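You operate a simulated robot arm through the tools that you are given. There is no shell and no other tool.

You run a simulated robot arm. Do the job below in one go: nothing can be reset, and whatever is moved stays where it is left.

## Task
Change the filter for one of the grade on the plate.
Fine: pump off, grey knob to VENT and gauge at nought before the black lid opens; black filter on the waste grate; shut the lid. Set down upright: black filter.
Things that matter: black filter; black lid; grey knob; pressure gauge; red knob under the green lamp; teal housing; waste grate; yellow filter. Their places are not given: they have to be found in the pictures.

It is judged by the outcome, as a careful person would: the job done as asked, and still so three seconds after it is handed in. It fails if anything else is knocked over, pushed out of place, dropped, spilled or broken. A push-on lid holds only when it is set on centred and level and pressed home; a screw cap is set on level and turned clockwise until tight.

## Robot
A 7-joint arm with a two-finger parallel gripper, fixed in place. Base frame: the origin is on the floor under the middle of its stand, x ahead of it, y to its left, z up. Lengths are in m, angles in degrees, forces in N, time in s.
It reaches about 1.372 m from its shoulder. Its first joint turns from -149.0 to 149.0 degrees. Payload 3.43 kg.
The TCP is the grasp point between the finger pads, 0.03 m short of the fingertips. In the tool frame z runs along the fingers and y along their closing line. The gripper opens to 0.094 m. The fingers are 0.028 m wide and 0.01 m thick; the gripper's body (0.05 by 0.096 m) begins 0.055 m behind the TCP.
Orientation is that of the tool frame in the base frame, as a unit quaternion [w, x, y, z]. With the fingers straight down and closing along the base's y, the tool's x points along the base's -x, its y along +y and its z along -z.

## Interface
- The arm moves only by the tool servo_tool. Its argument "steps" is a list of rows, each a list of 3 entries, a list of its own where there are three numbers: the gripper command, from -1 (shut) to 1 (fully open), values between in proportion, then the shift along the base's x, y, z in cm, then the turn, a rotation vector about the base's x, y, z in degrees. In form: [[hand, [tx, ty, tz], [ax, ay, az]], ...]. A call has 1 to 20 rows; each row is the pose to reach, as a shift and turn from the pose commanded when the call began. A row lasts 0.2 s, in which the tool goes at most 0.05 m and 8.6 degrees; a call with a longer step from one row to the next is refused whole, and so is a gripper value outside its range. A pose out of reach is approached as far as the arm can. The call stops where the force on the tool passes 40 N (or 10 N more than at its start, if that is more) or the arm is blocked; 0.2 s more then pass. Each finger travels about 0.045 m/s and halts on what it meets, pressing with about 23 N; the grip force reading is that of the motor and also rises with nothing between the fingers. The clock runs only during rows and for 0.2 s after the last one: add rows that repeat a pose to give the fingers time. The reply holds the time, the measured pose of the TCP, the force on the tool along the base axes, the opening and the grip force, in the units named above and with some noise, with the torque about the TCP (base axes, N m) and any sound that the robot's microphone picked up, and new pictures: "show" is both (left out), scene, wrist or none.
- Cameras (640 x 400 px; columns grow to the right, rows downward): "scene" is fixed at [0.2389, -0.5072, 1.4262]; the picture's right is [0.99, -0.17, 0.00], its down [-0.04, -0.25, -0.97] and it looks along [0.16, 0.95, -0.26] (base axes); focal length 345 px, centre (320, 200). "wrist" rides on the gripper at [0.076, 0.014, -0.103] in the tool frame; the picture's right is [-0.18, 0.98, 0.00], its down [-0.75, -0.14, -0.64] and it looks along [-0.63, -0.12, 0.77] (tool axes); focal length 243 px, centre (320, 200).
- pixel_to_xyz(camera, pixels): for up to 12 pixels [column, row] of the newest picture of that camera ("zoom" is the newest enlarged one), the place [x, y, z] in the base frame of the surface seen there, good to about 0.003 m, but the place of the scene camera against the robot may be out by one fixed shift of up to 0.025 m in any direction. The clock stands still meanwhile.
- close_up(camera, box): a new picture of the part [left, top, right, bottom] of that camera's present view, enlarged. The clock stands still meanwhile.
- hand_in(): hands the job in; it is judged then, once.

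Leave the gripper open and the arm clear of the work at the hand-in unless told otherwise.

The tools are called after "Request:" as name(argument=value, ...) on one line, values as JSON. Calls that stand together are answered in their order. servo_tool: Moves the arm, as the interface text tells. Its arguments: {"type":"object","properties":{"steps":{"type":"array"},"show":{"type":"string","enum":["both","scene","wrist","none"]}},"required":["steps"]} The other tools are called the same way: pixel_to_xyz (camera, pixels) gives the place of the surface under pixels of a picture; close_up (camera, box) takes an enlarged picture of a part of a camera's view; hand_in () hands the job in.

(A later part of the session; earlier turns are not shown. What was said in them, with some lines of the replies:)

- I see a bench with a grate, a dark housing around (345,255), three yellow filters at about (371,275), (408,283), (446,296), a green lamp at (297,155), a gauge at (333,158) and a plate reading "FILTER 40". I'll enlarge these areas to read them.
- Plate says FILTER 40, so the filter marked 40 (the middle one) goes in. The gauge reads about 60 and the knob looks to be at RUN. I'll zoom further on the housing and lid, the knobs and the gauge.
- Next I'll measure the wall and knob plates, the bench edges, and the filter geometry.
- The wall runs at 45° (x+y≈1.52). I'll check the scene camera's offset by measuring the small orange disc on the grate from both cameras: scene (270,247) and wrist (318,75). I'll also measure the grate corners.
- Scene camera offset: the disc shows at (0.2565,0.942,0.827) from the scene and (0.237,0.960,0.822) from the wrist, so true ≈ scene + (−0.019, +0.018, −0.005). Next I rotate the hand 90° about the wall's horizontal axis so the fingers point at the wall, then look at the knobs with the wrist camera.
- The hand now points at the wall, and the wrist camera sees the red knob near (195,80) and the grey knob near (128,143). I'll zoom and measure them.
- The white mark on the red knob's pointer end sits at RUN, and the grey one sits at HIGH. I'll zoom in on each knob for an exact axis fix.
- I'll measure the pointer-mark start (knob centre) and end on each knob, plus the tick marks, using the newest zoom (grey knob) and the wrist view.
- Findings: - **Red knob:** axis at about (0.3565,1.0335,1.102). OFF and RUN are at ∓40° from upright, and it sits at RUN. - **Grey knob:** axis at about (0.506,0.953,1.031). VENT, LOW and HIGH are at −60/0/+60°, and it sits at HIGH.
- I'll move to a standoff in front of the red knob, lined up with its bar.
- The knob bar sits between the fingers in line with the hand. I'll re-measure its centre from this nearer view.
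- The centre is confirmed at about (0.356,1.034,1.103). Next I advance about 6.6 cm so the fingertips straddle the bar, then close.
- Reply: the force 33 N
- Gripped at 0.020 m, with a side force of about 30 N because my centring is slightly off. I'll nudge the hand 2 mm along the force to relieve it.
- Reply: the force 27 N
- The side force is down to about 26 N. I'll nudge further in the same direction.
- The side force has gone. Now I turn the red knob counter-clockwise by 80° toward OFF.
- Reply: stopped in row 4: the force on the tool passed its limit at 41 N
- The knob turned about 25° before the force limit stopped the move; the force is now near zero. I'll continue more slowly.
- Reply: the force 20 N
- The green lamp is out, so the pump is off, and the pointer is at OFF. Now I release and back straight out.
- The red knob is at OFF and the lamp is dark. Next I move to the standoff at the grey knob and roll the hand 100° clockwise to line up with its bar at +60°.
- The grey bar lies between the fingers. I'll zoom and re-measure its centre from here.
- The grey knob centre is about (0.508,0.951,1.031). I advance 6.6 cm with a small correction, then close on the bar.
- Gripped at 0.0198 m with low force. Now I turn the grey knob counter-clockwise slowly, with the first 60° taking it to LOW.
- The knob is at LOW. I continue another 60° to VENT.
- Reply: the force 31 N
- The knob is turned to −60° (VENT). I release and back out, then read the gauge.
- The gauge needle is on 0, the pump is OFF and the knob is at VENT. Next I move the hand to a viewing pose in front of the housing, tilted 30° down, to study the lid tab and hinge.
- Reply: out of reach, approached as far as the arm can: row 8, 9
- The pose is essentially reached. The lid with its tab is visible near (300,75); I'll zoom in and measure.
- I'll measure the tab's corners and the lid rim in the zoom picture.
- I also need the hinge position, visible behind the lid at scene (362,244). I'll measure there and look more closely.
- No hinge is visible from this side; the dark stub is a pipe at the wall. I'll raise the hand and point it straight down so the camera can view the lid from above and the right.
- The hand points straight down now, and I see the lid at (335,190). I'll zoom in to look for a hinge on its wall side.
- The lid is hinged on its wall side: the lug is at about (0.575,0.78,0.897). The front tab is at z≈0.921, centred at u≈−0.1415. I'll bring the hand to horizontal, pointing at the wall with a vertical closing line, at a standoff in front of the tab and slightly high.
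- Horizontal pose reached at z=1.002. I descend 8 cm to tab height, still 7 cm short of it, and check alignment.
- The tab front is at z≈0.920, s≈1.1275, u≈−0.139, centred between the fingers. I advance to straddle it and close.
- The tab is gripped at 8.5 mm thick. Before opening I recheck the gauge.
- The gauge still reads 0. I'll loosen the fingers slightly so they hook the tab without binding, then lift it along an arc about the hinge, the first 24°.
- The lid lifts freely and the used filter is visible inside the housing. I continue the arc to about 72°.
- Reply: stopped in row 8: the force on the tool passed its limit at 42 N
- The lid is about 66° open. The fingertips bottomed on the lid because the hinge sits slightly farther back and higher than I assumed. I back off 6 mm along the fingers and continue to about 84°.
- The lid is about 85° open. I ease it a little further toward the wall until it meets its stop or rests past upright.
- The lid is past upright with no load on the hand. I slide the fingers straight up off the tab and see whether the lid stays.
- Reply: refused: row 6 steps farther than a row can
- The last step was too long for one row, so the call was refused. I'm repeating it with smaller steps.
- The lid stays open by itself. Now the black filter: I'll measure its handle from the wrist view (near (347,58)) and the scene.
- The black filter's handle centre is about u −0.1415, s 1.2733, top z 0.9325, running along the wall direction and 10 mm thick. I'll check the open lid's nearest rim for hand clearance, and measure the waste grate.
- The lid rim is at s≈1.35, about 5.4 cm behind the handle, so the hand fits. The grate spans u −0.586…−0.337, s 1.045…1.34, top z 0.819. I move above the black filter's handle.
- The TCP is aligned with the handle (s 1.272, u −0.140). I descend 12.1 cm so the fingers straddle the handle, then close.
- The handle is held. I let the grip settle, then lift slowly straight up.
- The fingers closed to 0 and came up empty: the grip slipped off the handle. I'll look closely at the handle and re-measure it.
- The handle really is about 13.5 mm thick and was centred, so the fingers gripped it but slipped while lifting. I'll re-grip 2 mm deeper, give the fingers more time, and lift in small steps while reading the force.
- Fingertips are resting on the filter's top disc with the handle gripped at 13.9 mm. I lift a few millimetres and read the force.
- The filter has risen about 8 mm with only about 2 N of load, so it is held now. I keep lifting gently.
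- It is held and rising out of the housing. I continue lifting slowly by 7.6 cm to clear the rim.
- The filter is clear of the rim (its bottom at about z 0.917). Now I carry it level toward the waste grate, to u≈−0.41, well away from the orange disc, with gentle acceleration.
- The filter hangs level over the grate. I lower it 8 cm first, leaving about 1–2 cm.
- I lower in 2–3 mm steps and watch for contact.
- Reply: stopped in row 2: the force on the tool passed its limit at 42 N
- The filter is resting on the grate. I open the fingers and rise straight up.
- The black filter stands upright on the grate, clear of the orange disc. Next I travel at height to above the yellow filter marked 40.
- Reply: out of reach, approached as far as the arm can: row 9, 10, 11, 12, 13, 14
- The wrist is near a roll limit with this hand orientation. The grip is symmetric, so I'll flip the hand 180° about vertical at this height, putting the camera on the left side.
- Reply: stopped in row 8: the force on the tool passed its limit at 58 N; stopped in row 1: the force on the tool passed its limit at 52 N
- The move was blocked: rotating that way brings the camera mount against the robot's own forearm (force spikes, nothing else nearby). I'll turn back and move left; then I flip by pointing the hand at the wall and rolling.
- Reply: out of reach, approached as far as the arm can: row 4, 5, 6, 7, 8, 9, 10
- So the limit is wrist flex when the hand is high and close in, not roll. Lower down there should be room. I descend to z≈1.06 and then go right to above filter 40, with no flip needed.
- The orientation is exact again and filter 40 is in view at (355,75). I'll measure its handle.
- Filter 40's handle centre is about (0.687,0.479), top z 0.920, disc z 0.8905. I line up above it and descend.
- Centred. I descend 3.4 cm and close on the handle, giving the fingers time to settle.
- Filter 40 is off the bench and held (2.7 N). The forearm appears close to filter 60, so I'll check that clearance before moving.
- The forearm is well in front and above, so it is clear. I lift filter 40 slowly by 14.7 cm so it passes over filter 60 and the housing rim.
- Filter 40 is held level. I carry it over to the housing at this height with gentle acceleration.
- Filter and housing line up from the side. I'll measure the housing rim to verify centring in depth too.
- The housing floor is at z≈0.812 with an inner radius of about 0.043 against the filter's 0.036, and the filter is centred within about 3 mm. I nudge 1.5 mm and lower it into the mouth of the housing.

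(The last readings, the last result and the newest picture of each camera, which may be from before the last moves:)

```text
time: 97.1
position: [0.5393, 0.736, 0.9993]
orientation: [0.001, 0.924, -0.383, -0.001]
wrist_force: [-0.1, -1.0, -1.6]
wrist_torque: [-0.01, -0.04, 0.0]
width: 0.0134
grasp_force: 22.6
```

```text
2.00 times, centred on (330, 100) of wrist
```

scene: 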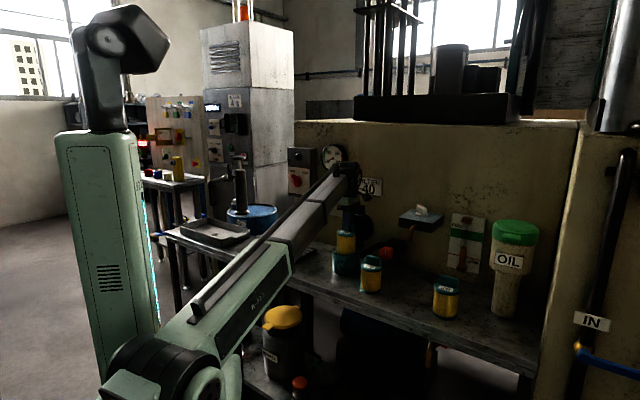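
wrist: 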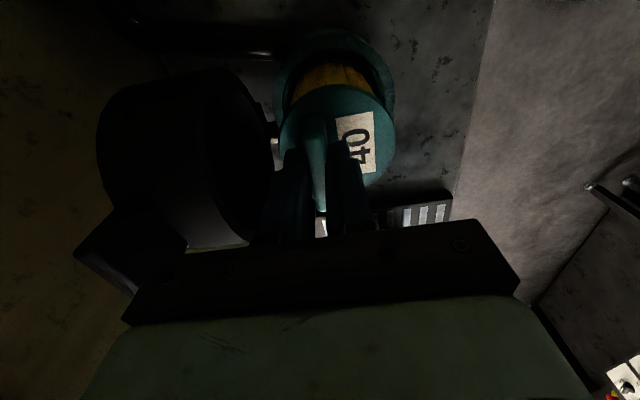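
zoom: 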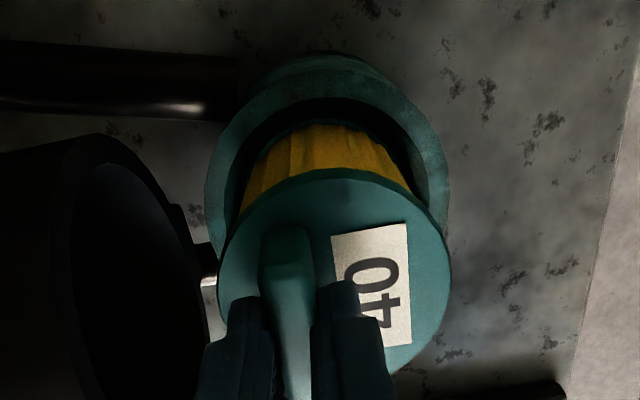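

The filter is entering freely inside the rim with no contact force. I lower another 5 cm slowly, then feel for the seat.

Request:
servo_tool(steps=[[-1, [0, 0, -0.4], [0, 0, 0]], [-1, [0, 0, -0.8], [0, 0, 0]], [-1, [0, 0, -1.2], [0, 0, 0]], [-1, [0, 0, -1.6], [0, 0, 0]], [-1, [0, 0, -2.0], [0, 0, 0]], [-1, [0, 0, -2.4], [0, 0, 0]], [-1, [0, 0, -2.8], [0, 0, 0]], [-1, [0, 0, -3.2], [0, 0, 0]], [-1, [0, 0, -3.6], [0, 0, 0]], [-1, [0, 0, -4.0], [0, 0, 0]], [-1, [0, 0, -4.3], [0, 0, 0]], [-1, [0, 0, -4.6], [0, 0, 0]], [-1, [0, 0, -4.9], [0, 0, 0]]], show="none")

Request:
servo_tool(steps=[[-1, [0, 0, -0.2], [0, 0, 0]], [-1, [0, 0, -0.4], [0, 0, 0]]], show="none")

Request:
servo_tool(steps=[[-1, [0, 0, -0.2], [0, 0, 0]], [-1, [0, 0, -0.4], [0, 0, 0]]])

Request:
close_up(camera="scene", box=[320, 200, 380, 280])

```text
time: 99.9
position: [0.539, 0.7359, 0.9505]
orientation: [0.001, 0.924, -0.384, -0.001]
wrist_force: [0.2, -0.1, -1.8]
wrist_torque: [0.04, 0.03, -0.01]
width: 0.0131
grasp_force: 22.9
```

```text
time: 100.5
position: [0.5404, 0.7369, 0.9468]
orientation: [0.0, 0.923, -0.384, -0.001]
wrist_force: [0.1, -0.4, -1.9]
wrist_torque: [0.04, -0.01, 0.04]
width: 0.0136
grasp_force: 23.0
```

```text
time: 101.1
position: [0.5385, 0.7368, 0.944]
orientation: [0.001, 0.924, -0.383, -0.002]
wrist_force: [0.6, 0.9, -1.7]
wrist_torque: [-0.01, 0.0, 0.01]
width: 0.0133
grasp_force: 23.0
```

scene: 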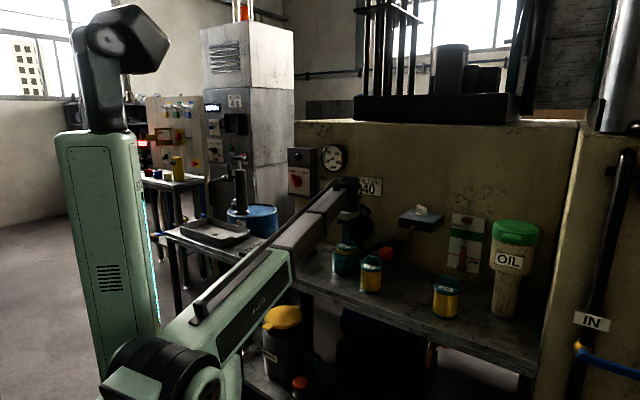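
wrist: 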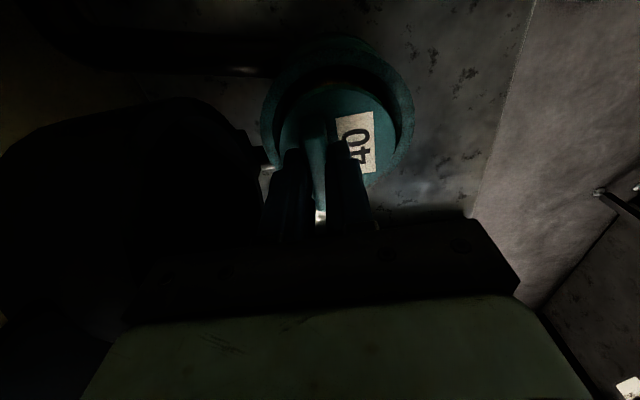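

```text
5.00 times, centred on (350, 240) of scene
```

zoom: 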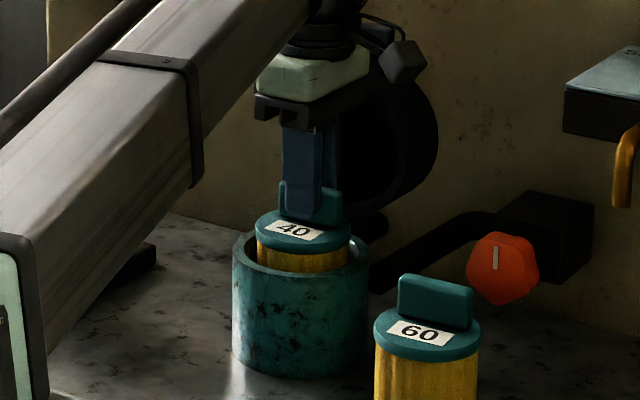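

No contact yet at z=0.944. I continue in 2 mm steps.

Request:
servo_tool(steps=[[-1, [0, 0, -0.15], [0, 0, 0]], [-1, [0, 0, -0.3], [0, 0, 0]]], show="none")

Request:
servo_tool(steps=[[-1, [0, 0, -0.15], [0, 0, 0]], [-1, [0, 0, -0.3], [0, 0, 0]]], show="none")

Request:
servo_tool(steps=[[-1, [0, 0, -0.15], [0, 0, 0]], [-1, [0, 0, -0.3], [0, 0, 0]]], show="wrist")

```text
time: 101.7
position: [0.54, 0.7366, 0.9416]
orientation: [-0.001, 0.924, -0.383, -0.001]
wrist_force: [0.2, 1.9, 19.1]
wrist_torque: [-0.15, -0.11, -0.03]
width: 0.0136
grasp_force: 23.1
```

```text
time: 102.3
position: [0.5387, 0.735, 0.9379]
orientation: [-0.001, 0.924, -0.383, -0.001]
wrist_force: [2.7, 3.5, 30.3]
wrist_torque: [-0.04, 0.01, 0.06]
width: 0.0132
grasp_force: 23.3
```

```text
time: 102.7
position: [0.5395, 0.7362, 0.9389]
orientation: [-0.001, 0.923, -0.384, -0.001]
wrist_force: [-0.8, -3.5, 9.2]
wrist_torque: [-0.23, 0.15, 0.0]
width: 0.0135
grasp_force: 23.0
stopped in row 1: the force on the tool passed its limit at 45 N (the readings are from after the stop); the commanded pose is now the measured one
```

wrist: 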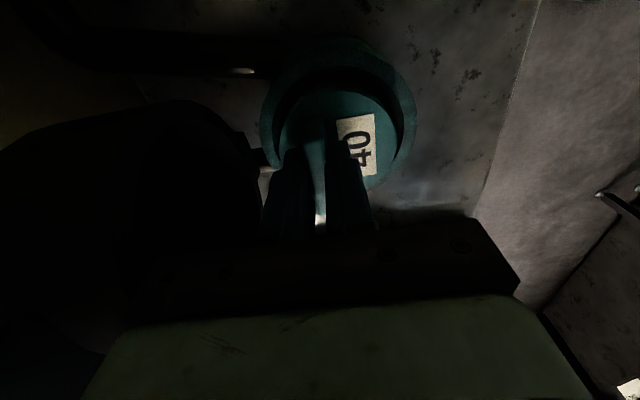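

The filter is seated on the housing floor (contact at z≈0.941). I open the fingers and rise straight up.

Request:
servo_tool(steps=[[-0.6, [0, 0, 0.05], [0, 0, 0]], [-0.4, [0, 0, 0.05], [0, 0, 0]], [-0.3, [0, 0, 0.05], [0, 0, 0]], [-0.3, [0, 0, 0.05], [0, 0, 0]], [-0.3, [0, 0, 1], [0, 0, 0]], [-0.3, [0, 0, 3], [0, 0, 0]], [-0.3, [0, 0, 5.5], [0, 0, 0]], [-0.3, [0, 0, 9], [0, 0, 0]], [-0.3, [0, 0, 13], [0, 0, 0]], [-0.3, [0, 0, 17], [0, 0, 0]], [-0.3, [0, 0, 21], [0, 0, 0]], [-0.3, [0, 0, 21], [0, 0, 0]]])

Request:
close_up(camera="scene", box=[310, 190, 390, 290])

Request:
close_up(camera="wrist", box=[230, 0, 430, 200])

```text
time: 105.2
position: [0.5401, 0.7351, 1.1474]
orientation: [0.0, 0.923, -0.384, -0.001]
wrist_force: [-0.1, 1.2, 0.8]
wrist_torque: [0.0, 0.0, 0.02]
width: 0.033
grasp_force: 0.0
```

scene: 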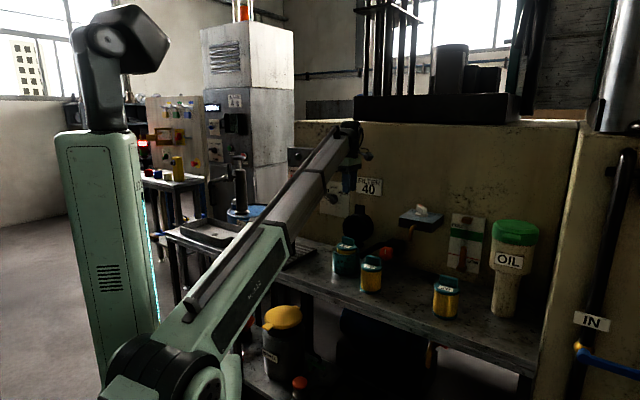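
wrist: 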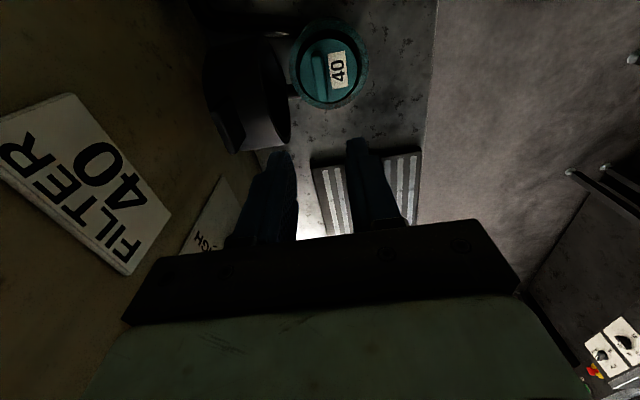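

```text
4.00 times, centred on (350, 240) of scene
```

zoom: 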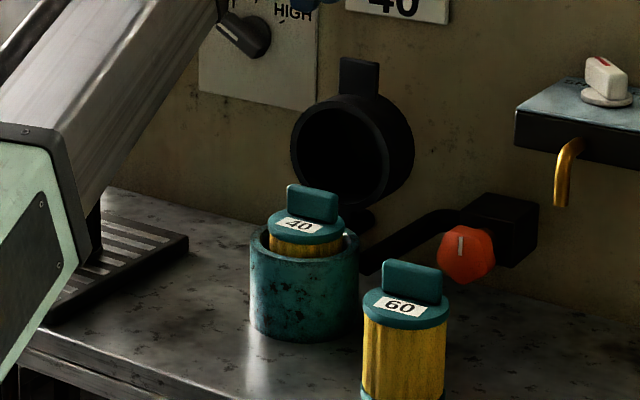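

```text
2.00 times, centred on (330, 100) of wrist
```

zoom: 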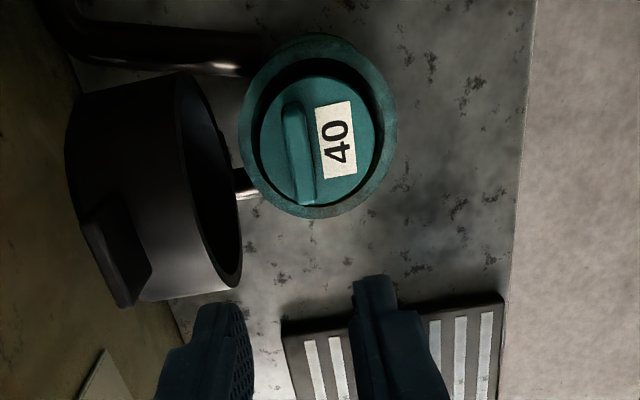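

Filter 40 sits in the housing like the old one did. Now I locate the open lid's tab to close it: wrist zoom near (115,250).

Request:
pixel_to_xyz(camera="zoom", pixels=[[105, 235], [130, 290], [95, 245], [140, 250], [120, 295], [88, 225], [150, 262], [112, 300], [300, 150], [340, 190], [175, 75], [240, 270]])

Request:
close_up(camera="wrist", box=[190, 30, 310, 170])

```text
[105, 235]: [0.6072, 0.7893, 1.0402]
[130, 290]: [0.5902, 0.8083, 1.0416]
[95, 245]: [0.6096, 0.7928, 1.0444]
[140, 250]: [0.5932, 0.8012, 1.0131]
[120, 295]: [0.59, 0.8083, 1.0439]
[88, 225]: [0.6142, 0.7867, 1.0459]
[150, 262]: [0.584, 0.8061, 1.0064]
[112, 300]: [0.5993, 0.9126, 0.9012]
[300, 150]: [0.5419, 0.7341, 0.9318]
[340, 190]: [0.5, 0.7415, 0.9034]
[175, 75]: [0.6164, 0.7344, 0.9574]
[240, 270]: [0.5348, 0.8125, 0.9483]
```

```text
2.86 times, centred on (250, 100) of wrist
```

zoom: 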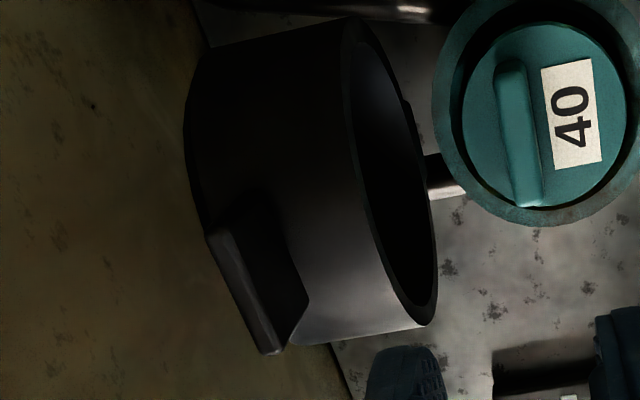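

The filter's top is at z 0.9034, same as the old one, so it is fully seated. The open lid's tab is at s≈1.402, z 1.016–1.046. I move above it, then straddle it with the fingers.

Request:
servo_tool(steps=[[-0.3, [2.5, 2.6, 0], [0, 0, 0]], [-0.3, [5, 5.1, -1], [0, 0, 0]], [-0.3, [6.26, 6.42, -2.5], [0, 0, 0]], [-0.3, [6.26, 6.42, -4.7], [0, 0, 0]], [-0.3, [6.26, 6.42, -4.7], [0, 0, 0]]])

Request:
close_up(camera="wrist", box=[220, 60, 400, 240])

```text
time: 106.5
position: [0.602, 0.8008, 1.0997]
orientation: [-0.001, 0.923, -0.384, -0.001]
wrist_force: [0.0, 0.1, -0.5]
wrist_torque: [-0.02, 0.01, -0.01]
width: 0.0327
grasp_force: 0.1
```

scene: 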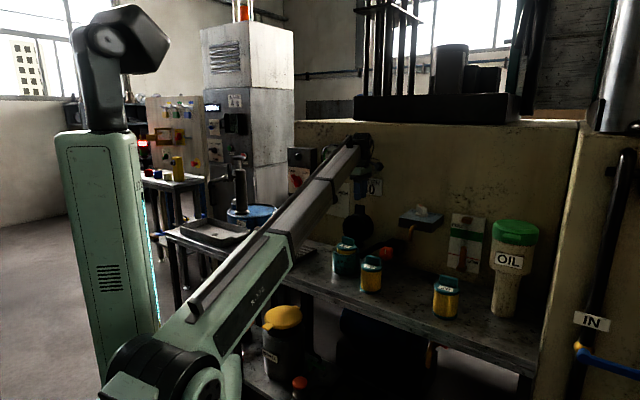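
wrist: 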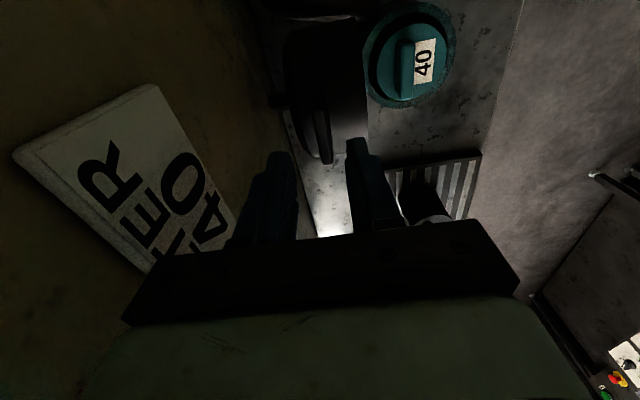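

```text
2.22 times, centred on (310, 150) of wrist
```

zoom: 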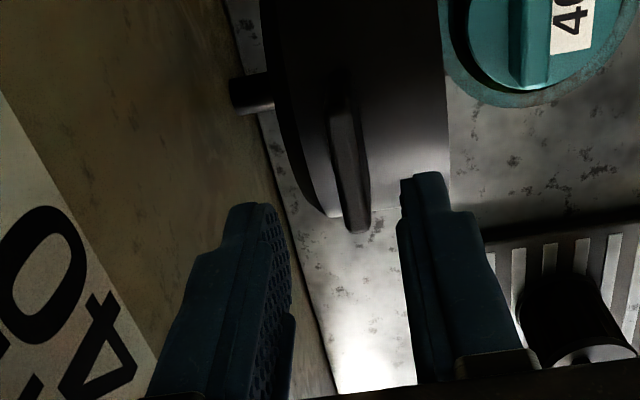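

Request:
pixel_to_xyz(camera="zoom", pixels=[[342, 110], [348, 150], [354, 190], [358, 225], [338, 160], [360, 160], [400, 150], [300, 150]])

```text
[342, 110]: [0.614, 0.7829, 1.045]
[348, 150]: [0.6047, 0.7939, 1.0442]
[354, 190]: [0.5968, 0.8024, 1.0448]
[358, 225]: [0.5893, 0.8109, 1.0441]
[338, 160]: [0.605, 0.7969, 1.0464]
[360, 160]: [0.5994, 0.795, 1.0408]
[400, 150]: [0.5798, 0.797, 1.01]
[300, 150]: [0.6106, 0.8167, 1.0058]
```

The tab top is centred at s≈1.398, u≈−0.138. I shift slightly, lower 4.6 cm around it, and narrow the fingers loosely.

Request:
servo_tool(steps=[[-0.3, [-0.2, -0.3, -1.5], [0, 0, 0]], [-0.3, [-0.2, -0.3, -3], [0, 0, 0]], [-0.3, [-0.2, -0.3, -4.2], [0, 0, 0]], [-0.5, [-0.2, -0.3, -4.6], [0, 0, 0]], [-0.65, [-0.2, -0.3, -4.6], [0, 0, 0]], [-0.65, [-0.2, -0.3, -4.6], [0, 0, 0]]])

Request:
close_up(camera="wrist", box=[220, 60, 400, 240])

```text
time: 107.8
position: [0.6, 0.7975, 1.0555]
orientation: [0.0, 0.923, -0.384, 0.0]
wrist_force: [0.6, 0.8, 0.1]
wrist_torque: [-0.02, -0.03, -0.01]
width: 0.0165
grasp_force: 0.1
```

scene: 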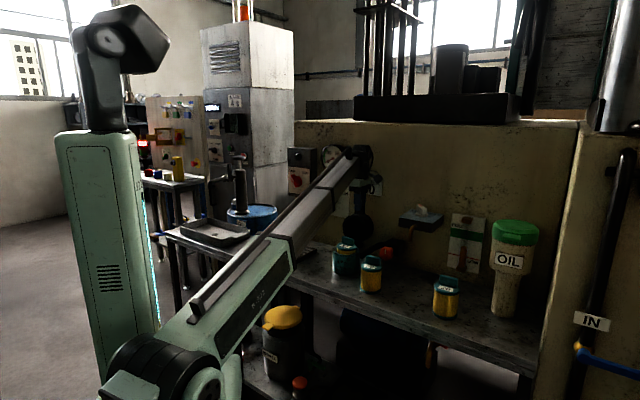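
wrist: 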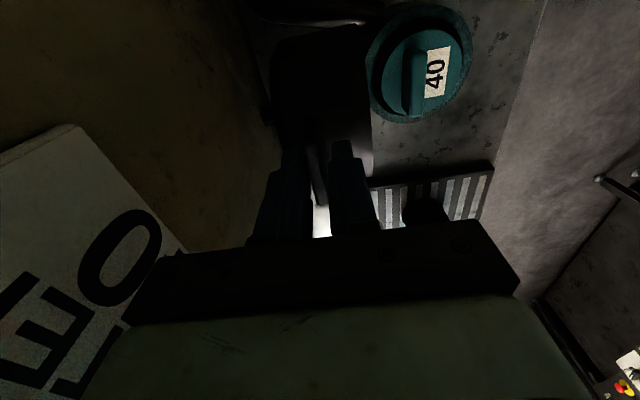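

```text
2.22 times, centred on (310, 150) of wrist
```

zoom: 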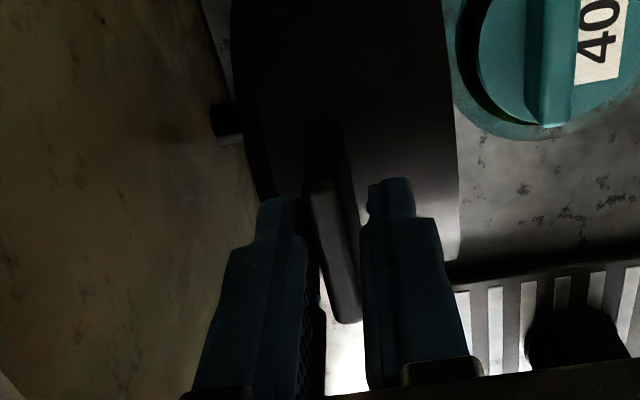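

The tab is between the fingers. I swing the lid back along the hinge arc with a loose grip, the first 42°.

Request:
servo_tool(steps=[[-0.68, [-0.64, -0.64, 0.29], [2.12, -2.12, 0]], [-0.68, [-1.25, -1.25, 0.39], [4.24, -4.24, 0]], [-0.68, [-1.86, -1.86, 0.44], [6.36, -6.36, 0]], [-0.68, [-2.48, -2.48, 0.45], [8.49, -8.49, 0]], [-0.68, [-3.1, -3.1, 0.41], [10.6, -10.6, 0]], [-0.68, [-3.71, -3.71, 0.33], [12.73, -12.73, 0]], [-0.68, [-4.3, -4.3, 0.19], [14.85, -14.85, 0]], [-0.68, [-4.91, -4.91, 0.02], [16.97, -16.97, 0]], [-0.68, [-5.5, -5.5, -0.2], [19.1, -19.1, 0]], [-0.68, [-6.1, -6.1, -0.45], [21.21, -21.21, 0]], [-0.68, [-6.67, -6.67, -0.77], [23.33, -23.33, 0]], [-0.68, [-7.24, -7.24, -1.11], [25.46, -25.46, 0]], [-0.68, [-7.78, -7.78, -1.5], [27.58, -27.58, 0]], [-0.68, [-8.32, -8.32, -1.92], [29.7, -29.7, 0]]])

Request:
close_up(camera="scene", box=[310, 190, 390, 290])

```text
time: 110.8
position: [0.5174, 0.714, 1.0362]
orientation: [-0.332, 0.862, -0.358, 0.137]
wrist_force: [0.4, 0.7, -0.3]
wrist_torque: [0.01, -0.03, -0.02]
width: 0.0148
grasp_force: 0.0
```

scene: 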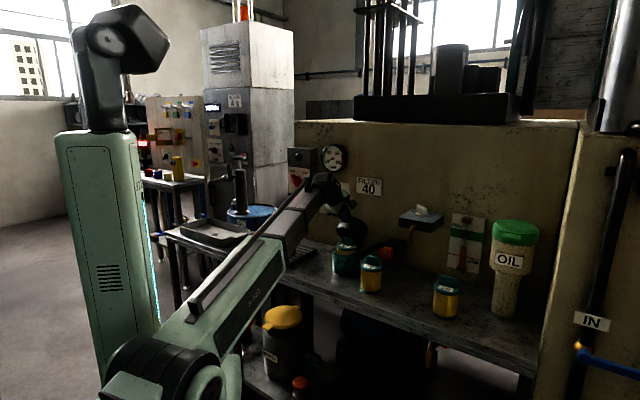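
wrist: 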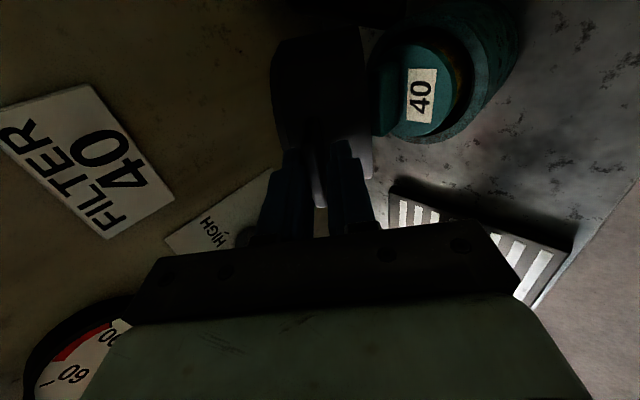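

```text
4.00 times, centred on (350, 240) of scene
```

zoom: 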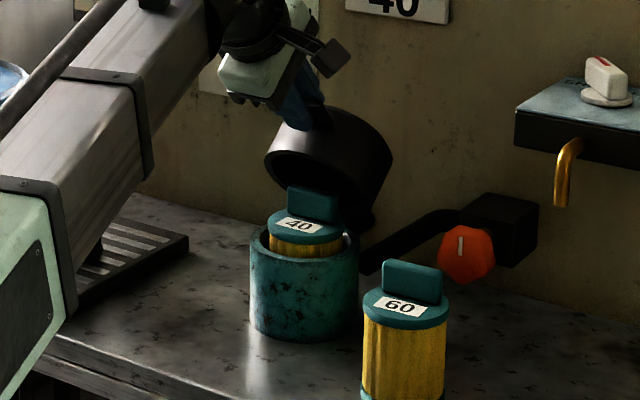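

The lid follows well with no load. I continue lowering it along the arc to about 5° from shut.

Request:
servo_tool(steps=[[-0.68, [-0.52, -0.52, -0.47], [2.12, -2.12, 0]], [-0.68, [-1.02, -1.02, -0.97], [4.24, -4.24, 0]], [-0.68, [-1.5, -1.5, -1.51], [6.36, -6.36, 0]], [-0.68, [-1.96, -1.96, -2.09], [8.49, -8.49, 0]], [-0.68, [-2.4, -2.4, -2.7], [10.6, -10.6, 0]], [-0.68, [-2.81, -2.81, -3.34], [12.73, -12.73, 0]], [-0.68, [-3.2, -3.2, -4.01], [14.85, -14.85, 0]], [-0.68, [-3.57, -3.57, -4.71], [16.97, -16.97, 0]], [-0.68, [-3.91, -3.91, -5.43], [19.1, -19.1, 0]], [-0.68, [-4.22, -4.22, -6.18], [21.21, -21.21, 0]], [-0.68, [-4.5, -4.5, -6.95], [23.33, -23.33, 0]], [-0.68, [-4.76, -4.76, -7.74], [25.46, -25.46, 0]], [-0.68, [-4.98, -4.98, -8.55], [27.58, -27.58, 0]], [-0.68, [-5.18, -5.18, -9.38], [29.7, -29.7, 0]], [-0.68, [-5.35, -5.35, -10.21], [31.8, -31.8, 0]]])

Request:
close_up(camera="scene", box=[310, 190, 390, 290])

```text
time: 114.0
position: [0.4641, 0.6595, 0.9329]
orientation: [-0.637, 0.669, -0.278, 0.262]
wrist_force: [-5.2, -4.7, 2.6]
wrist_torque: [-0.03, -0.08, -0.05]
width: 0.0157
grasp_force: 0.6
```

scene: 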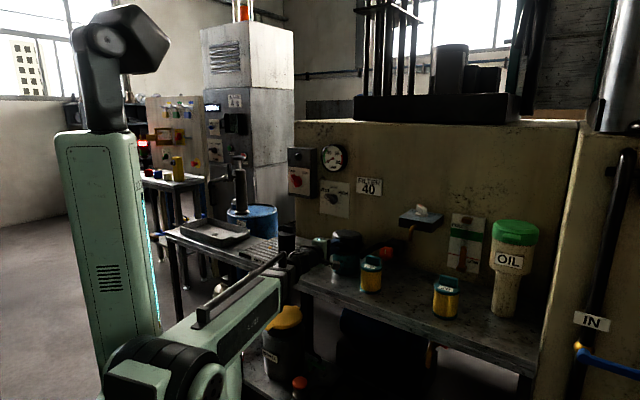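
wrist: 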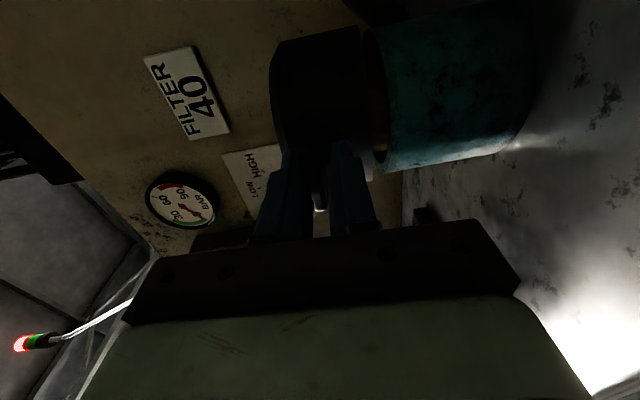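

```text
4.00 times, centred on (350, 240) of scene
```

zoom: 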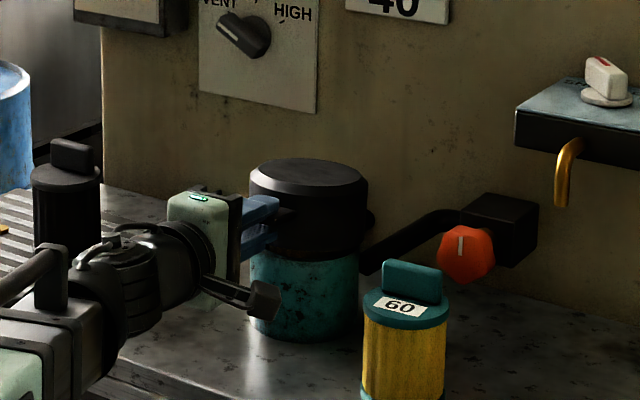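

Nearly shut. I ease back 5 mm off the lid wall and lower the rest of the way, letting the upper finger press the tab down until it seats.

Request:
servo_tool(steps=[[-0.68, [-0.4, -0.4, -0.3], [0.9, -0.9, 0]], [-0.68, [-0.5, -0.5, -0.8], [1.8, -1.8, 0]], [-0.68, [-0.5, -0.5, -1.2], [2.5, -2.5, 0]], [-0.68, [-0.5, -0.5, -1.5], [2.5, -2.5, 0]]], show="none")

Request:
servo_tool(steps=[[-0.68, [0, 0, -0.2], [0, 0, 0]], [-0.68, [0, 0, -0.4], [0, 0, 0]], [-0.68, [0, 0, -0.6], [0, 0, 0]]])

Request:
close_up(camera="scene", box=[310, 190, 390, 290])

```text
time: 115.0
position: [0.46, 0.657, 0.9185]
orientation: [0.657, -0.65, 0.269, -0.271]
wrist_force: [-0.2, 0.2, 1.5]
wrist_torque: [-0.04, -0.01, 0.02]
width: 0.0158
grasp_force: 0.6
```

```text
time: 115.8
position: [0.4589, 0.6572, 0.9134]
orientation: [0.657, -0.65, 0.269, -0.271]
wrist_force: [-1.4, 5.7, 16.5]
wrist_torque: [0.03, -0.17, 0.03]
width: 0.0243
grasp_force: 8.1
```

scene: 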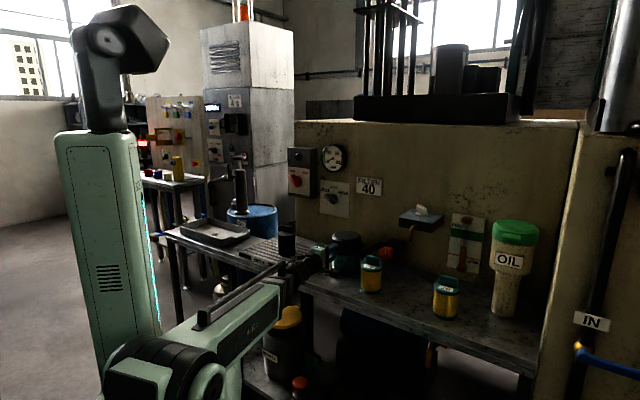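
wrist: 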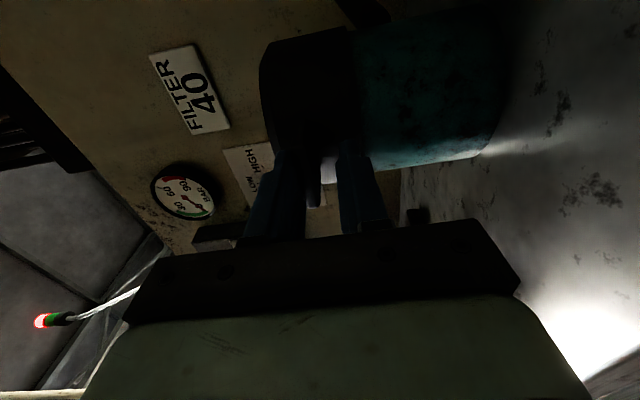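

```text
4.00 times, centred on (350, 240) of scene
```

zoom: 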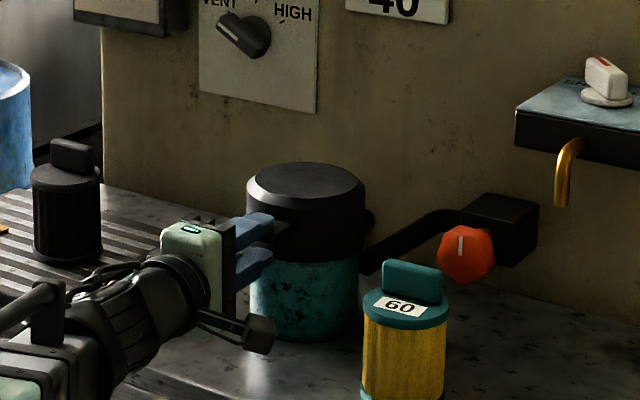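

The lid has gone down, and the finger met firm resistance at the shut position. I open the fingers, back straight out, and inspect the lid.

Request:
servo_tool(steps=[[-0.2, [0, 0, 0.3], [0, 0, 0]], [-0.2, [0, 0, 0.4], [0, 0, 0]], [-0.2, [-1.5, -1.5, 0.4], [0, 0, 0]], [-0.2, [-4, -4, 0.4], [0, 0, 0]], [-0.2, [-6, -6, 1], [0, 0, 0]], [-0.2, [-7, -7, 4], [0, 0, 0]], [-0.2, [-7, -7, 8], [0, 0, 0]], [-0.2, [-7, -7, 8], [0, 0, 0]]])

Request:
close_up(camera="scene", box=[325, 225, 375, 280])

Request:
close_up(camera="wrist", box=[340, 0, 600, 180])

```text
time: 117.7
position: [0.3973, 0.6057, 0.9913]
orientation: [0.658, -0.649, 0.269, -0.271]
wrist_force: [0.1, 0.7, -1.4]
wrist_torque: [0.01, -0.02, -0.03]
width: 0.0378
grasp_force: 0.1
out of reach, approached as far as the arm can: row 6, 7, 8
```

scene: 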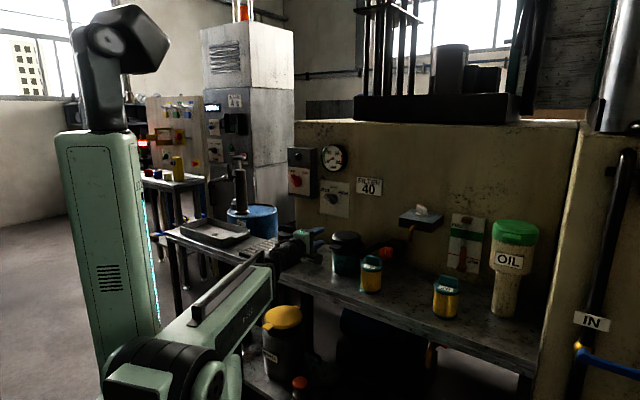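
wrist: 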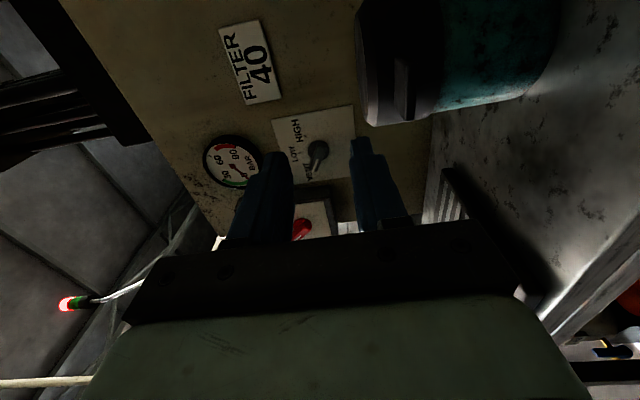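

```text
7.27 times, centred on (350, 252) of scene
```

zoom: 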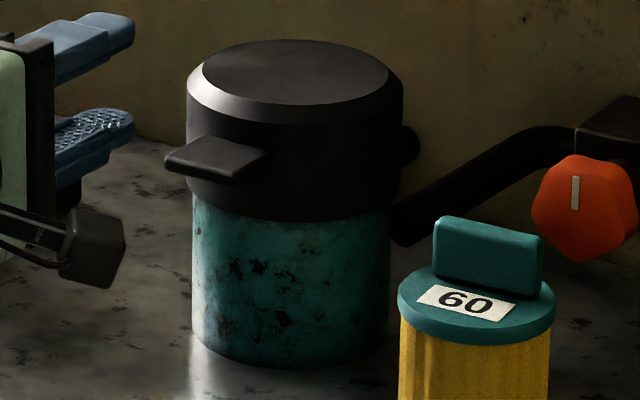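

```text
2.22 times, centred on (470, 90) of wrist
```

zoom: 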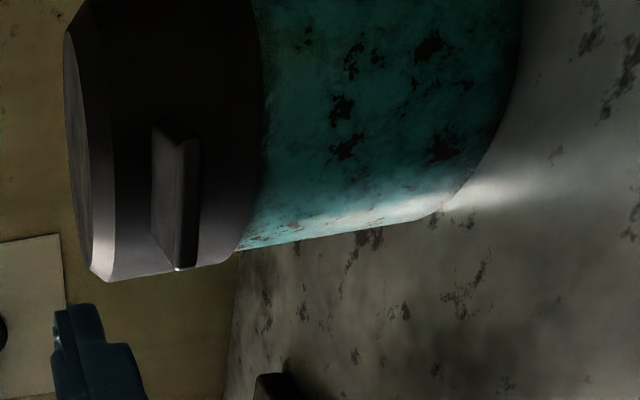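

The lid's scene view looks identical to the original shut picture. I'll verify numerically against the starting readings and check the rest of the scene.

Request:
pixel_to_xyz(camera="scene", pixels=[[344, 236], [335, 246], [345, 270], [344, 232], [356, 250]])

Request:
close_up(camera="scene", box=[220, 140, 480, 320])

Request:
close_up(camera="scene", box=[285, 145, 345, 215])

```text
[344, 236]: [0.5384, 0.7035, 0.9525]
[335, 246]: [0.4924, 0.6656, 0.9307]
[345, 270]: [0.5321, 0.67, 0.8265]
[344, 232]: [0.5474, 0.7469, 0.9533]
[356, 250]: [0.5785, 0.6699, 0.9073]
```

```text
2.22 times, centred on (350, 230) of scene
```

zoom: 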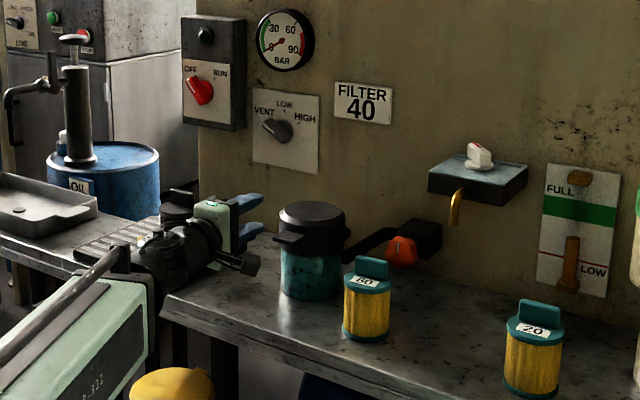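

```text
5.71 times, centred on (315, 180) of scene
```

zoom: 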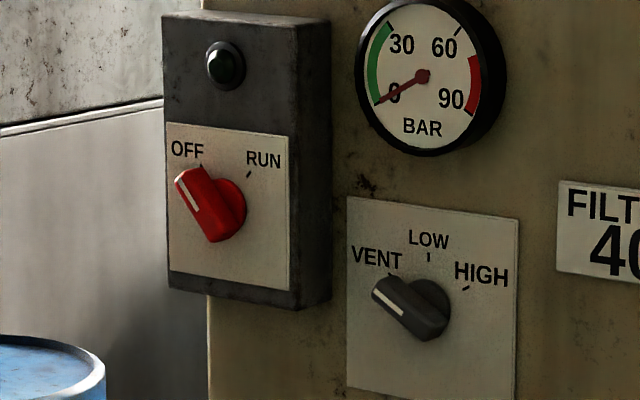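

Everything reads as it should:
- The lid is shut at its original height.
- The pump is OFF, the knob is at VENT and the gauge is at 0.
- The black filter is upright on the grate.
- Filters 60 and 20 are untouched.

I raise the hand clear of the work and open the gripper fully.

Request:
servo_tool(steps=[[0.2, [0, 0, 2], [0, 0, 0]], [0.6, [0.5, 0.5, 5], [0, 0, 0]], [1, [1, 1, 8], [0, 0, 0]], [1, [1.5, 1.5, 11], [0, 0, 0]], [1, [1.5, 1.5, 14], [0, 0, 0]], [1, [1.5, 1.5, 16], [0, 0, 0]], [1, [1.5, 1.5, 16], [0, 0, 0]], [1, [1.5, 1.5, 16], [0, 0, 0]]])

Request:
close_up(camera="scene", box=[220, 190, 400, 310])

```text
time: 119.5
position: [0.4128, 0.6219, 1.1523]
orientation: [0.657, -0.65, 0.269, -0.271]
wrist_force: [0.5, 0.2, -0.1]
wrist_torque: [-0.01, -0.01, 0.04]
width: 0.0941
grasp_force: 0.0
```

scene: 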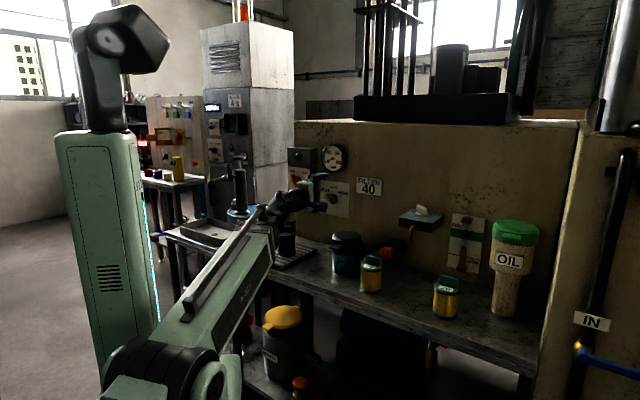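
wrist: 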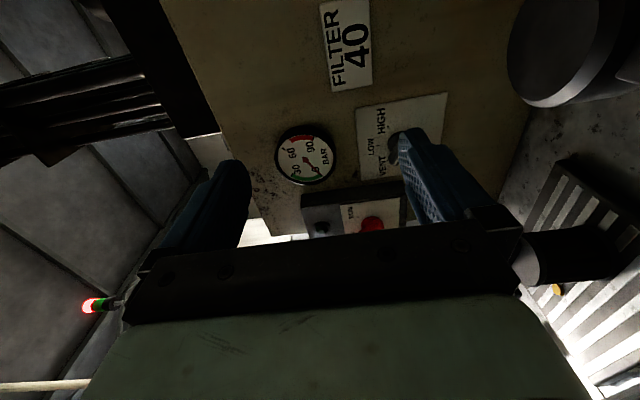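

```text
3.33 times, centred on (310, 250) of scene
```

zoom: 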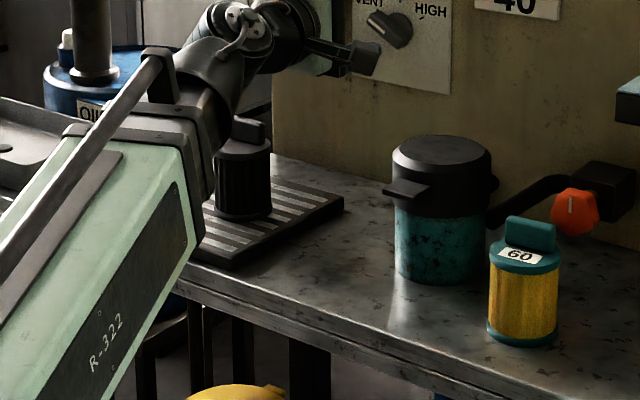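

The arm is clear and the gripper fully open. The black filter stands upright on the waste grate, filter 40 is in the housing, and the lid is shut. I'm handing the job in.

Request:
hand_in()

```text
The job is handed in.
```

The filter is changed: the grade 40 filter named on the plate is in the teal housing, and the job has been handed in.

- **Pump and pressure:** the red knob is at OFF with the green lamp out, and the grey knob is at VENT. The gauge read 0 before I opened the black lid.
- **Old filter:** the black filter stands upright on the waste grate, clear of the small orange disc there. My first grip slipped off its handle, but the filter stayed seated and the second lift went cleanly.
- **New filter:** filter 40 sits at the same height the old one did.
- **Lid:** it is shut, and its measured position matches where it was at the start to within a few millimetres.
- **Everything else:** filters 60 and 20 are where they were. While I was turning the hand in mid-air, something on it, most likely the camera mount against the robot's own forearm, briefly pushed past the force limit. I saw nothing else touched.

I did not turn the pump back on, as the job did not ask for it. The arm is clear of the work with the gripper open.
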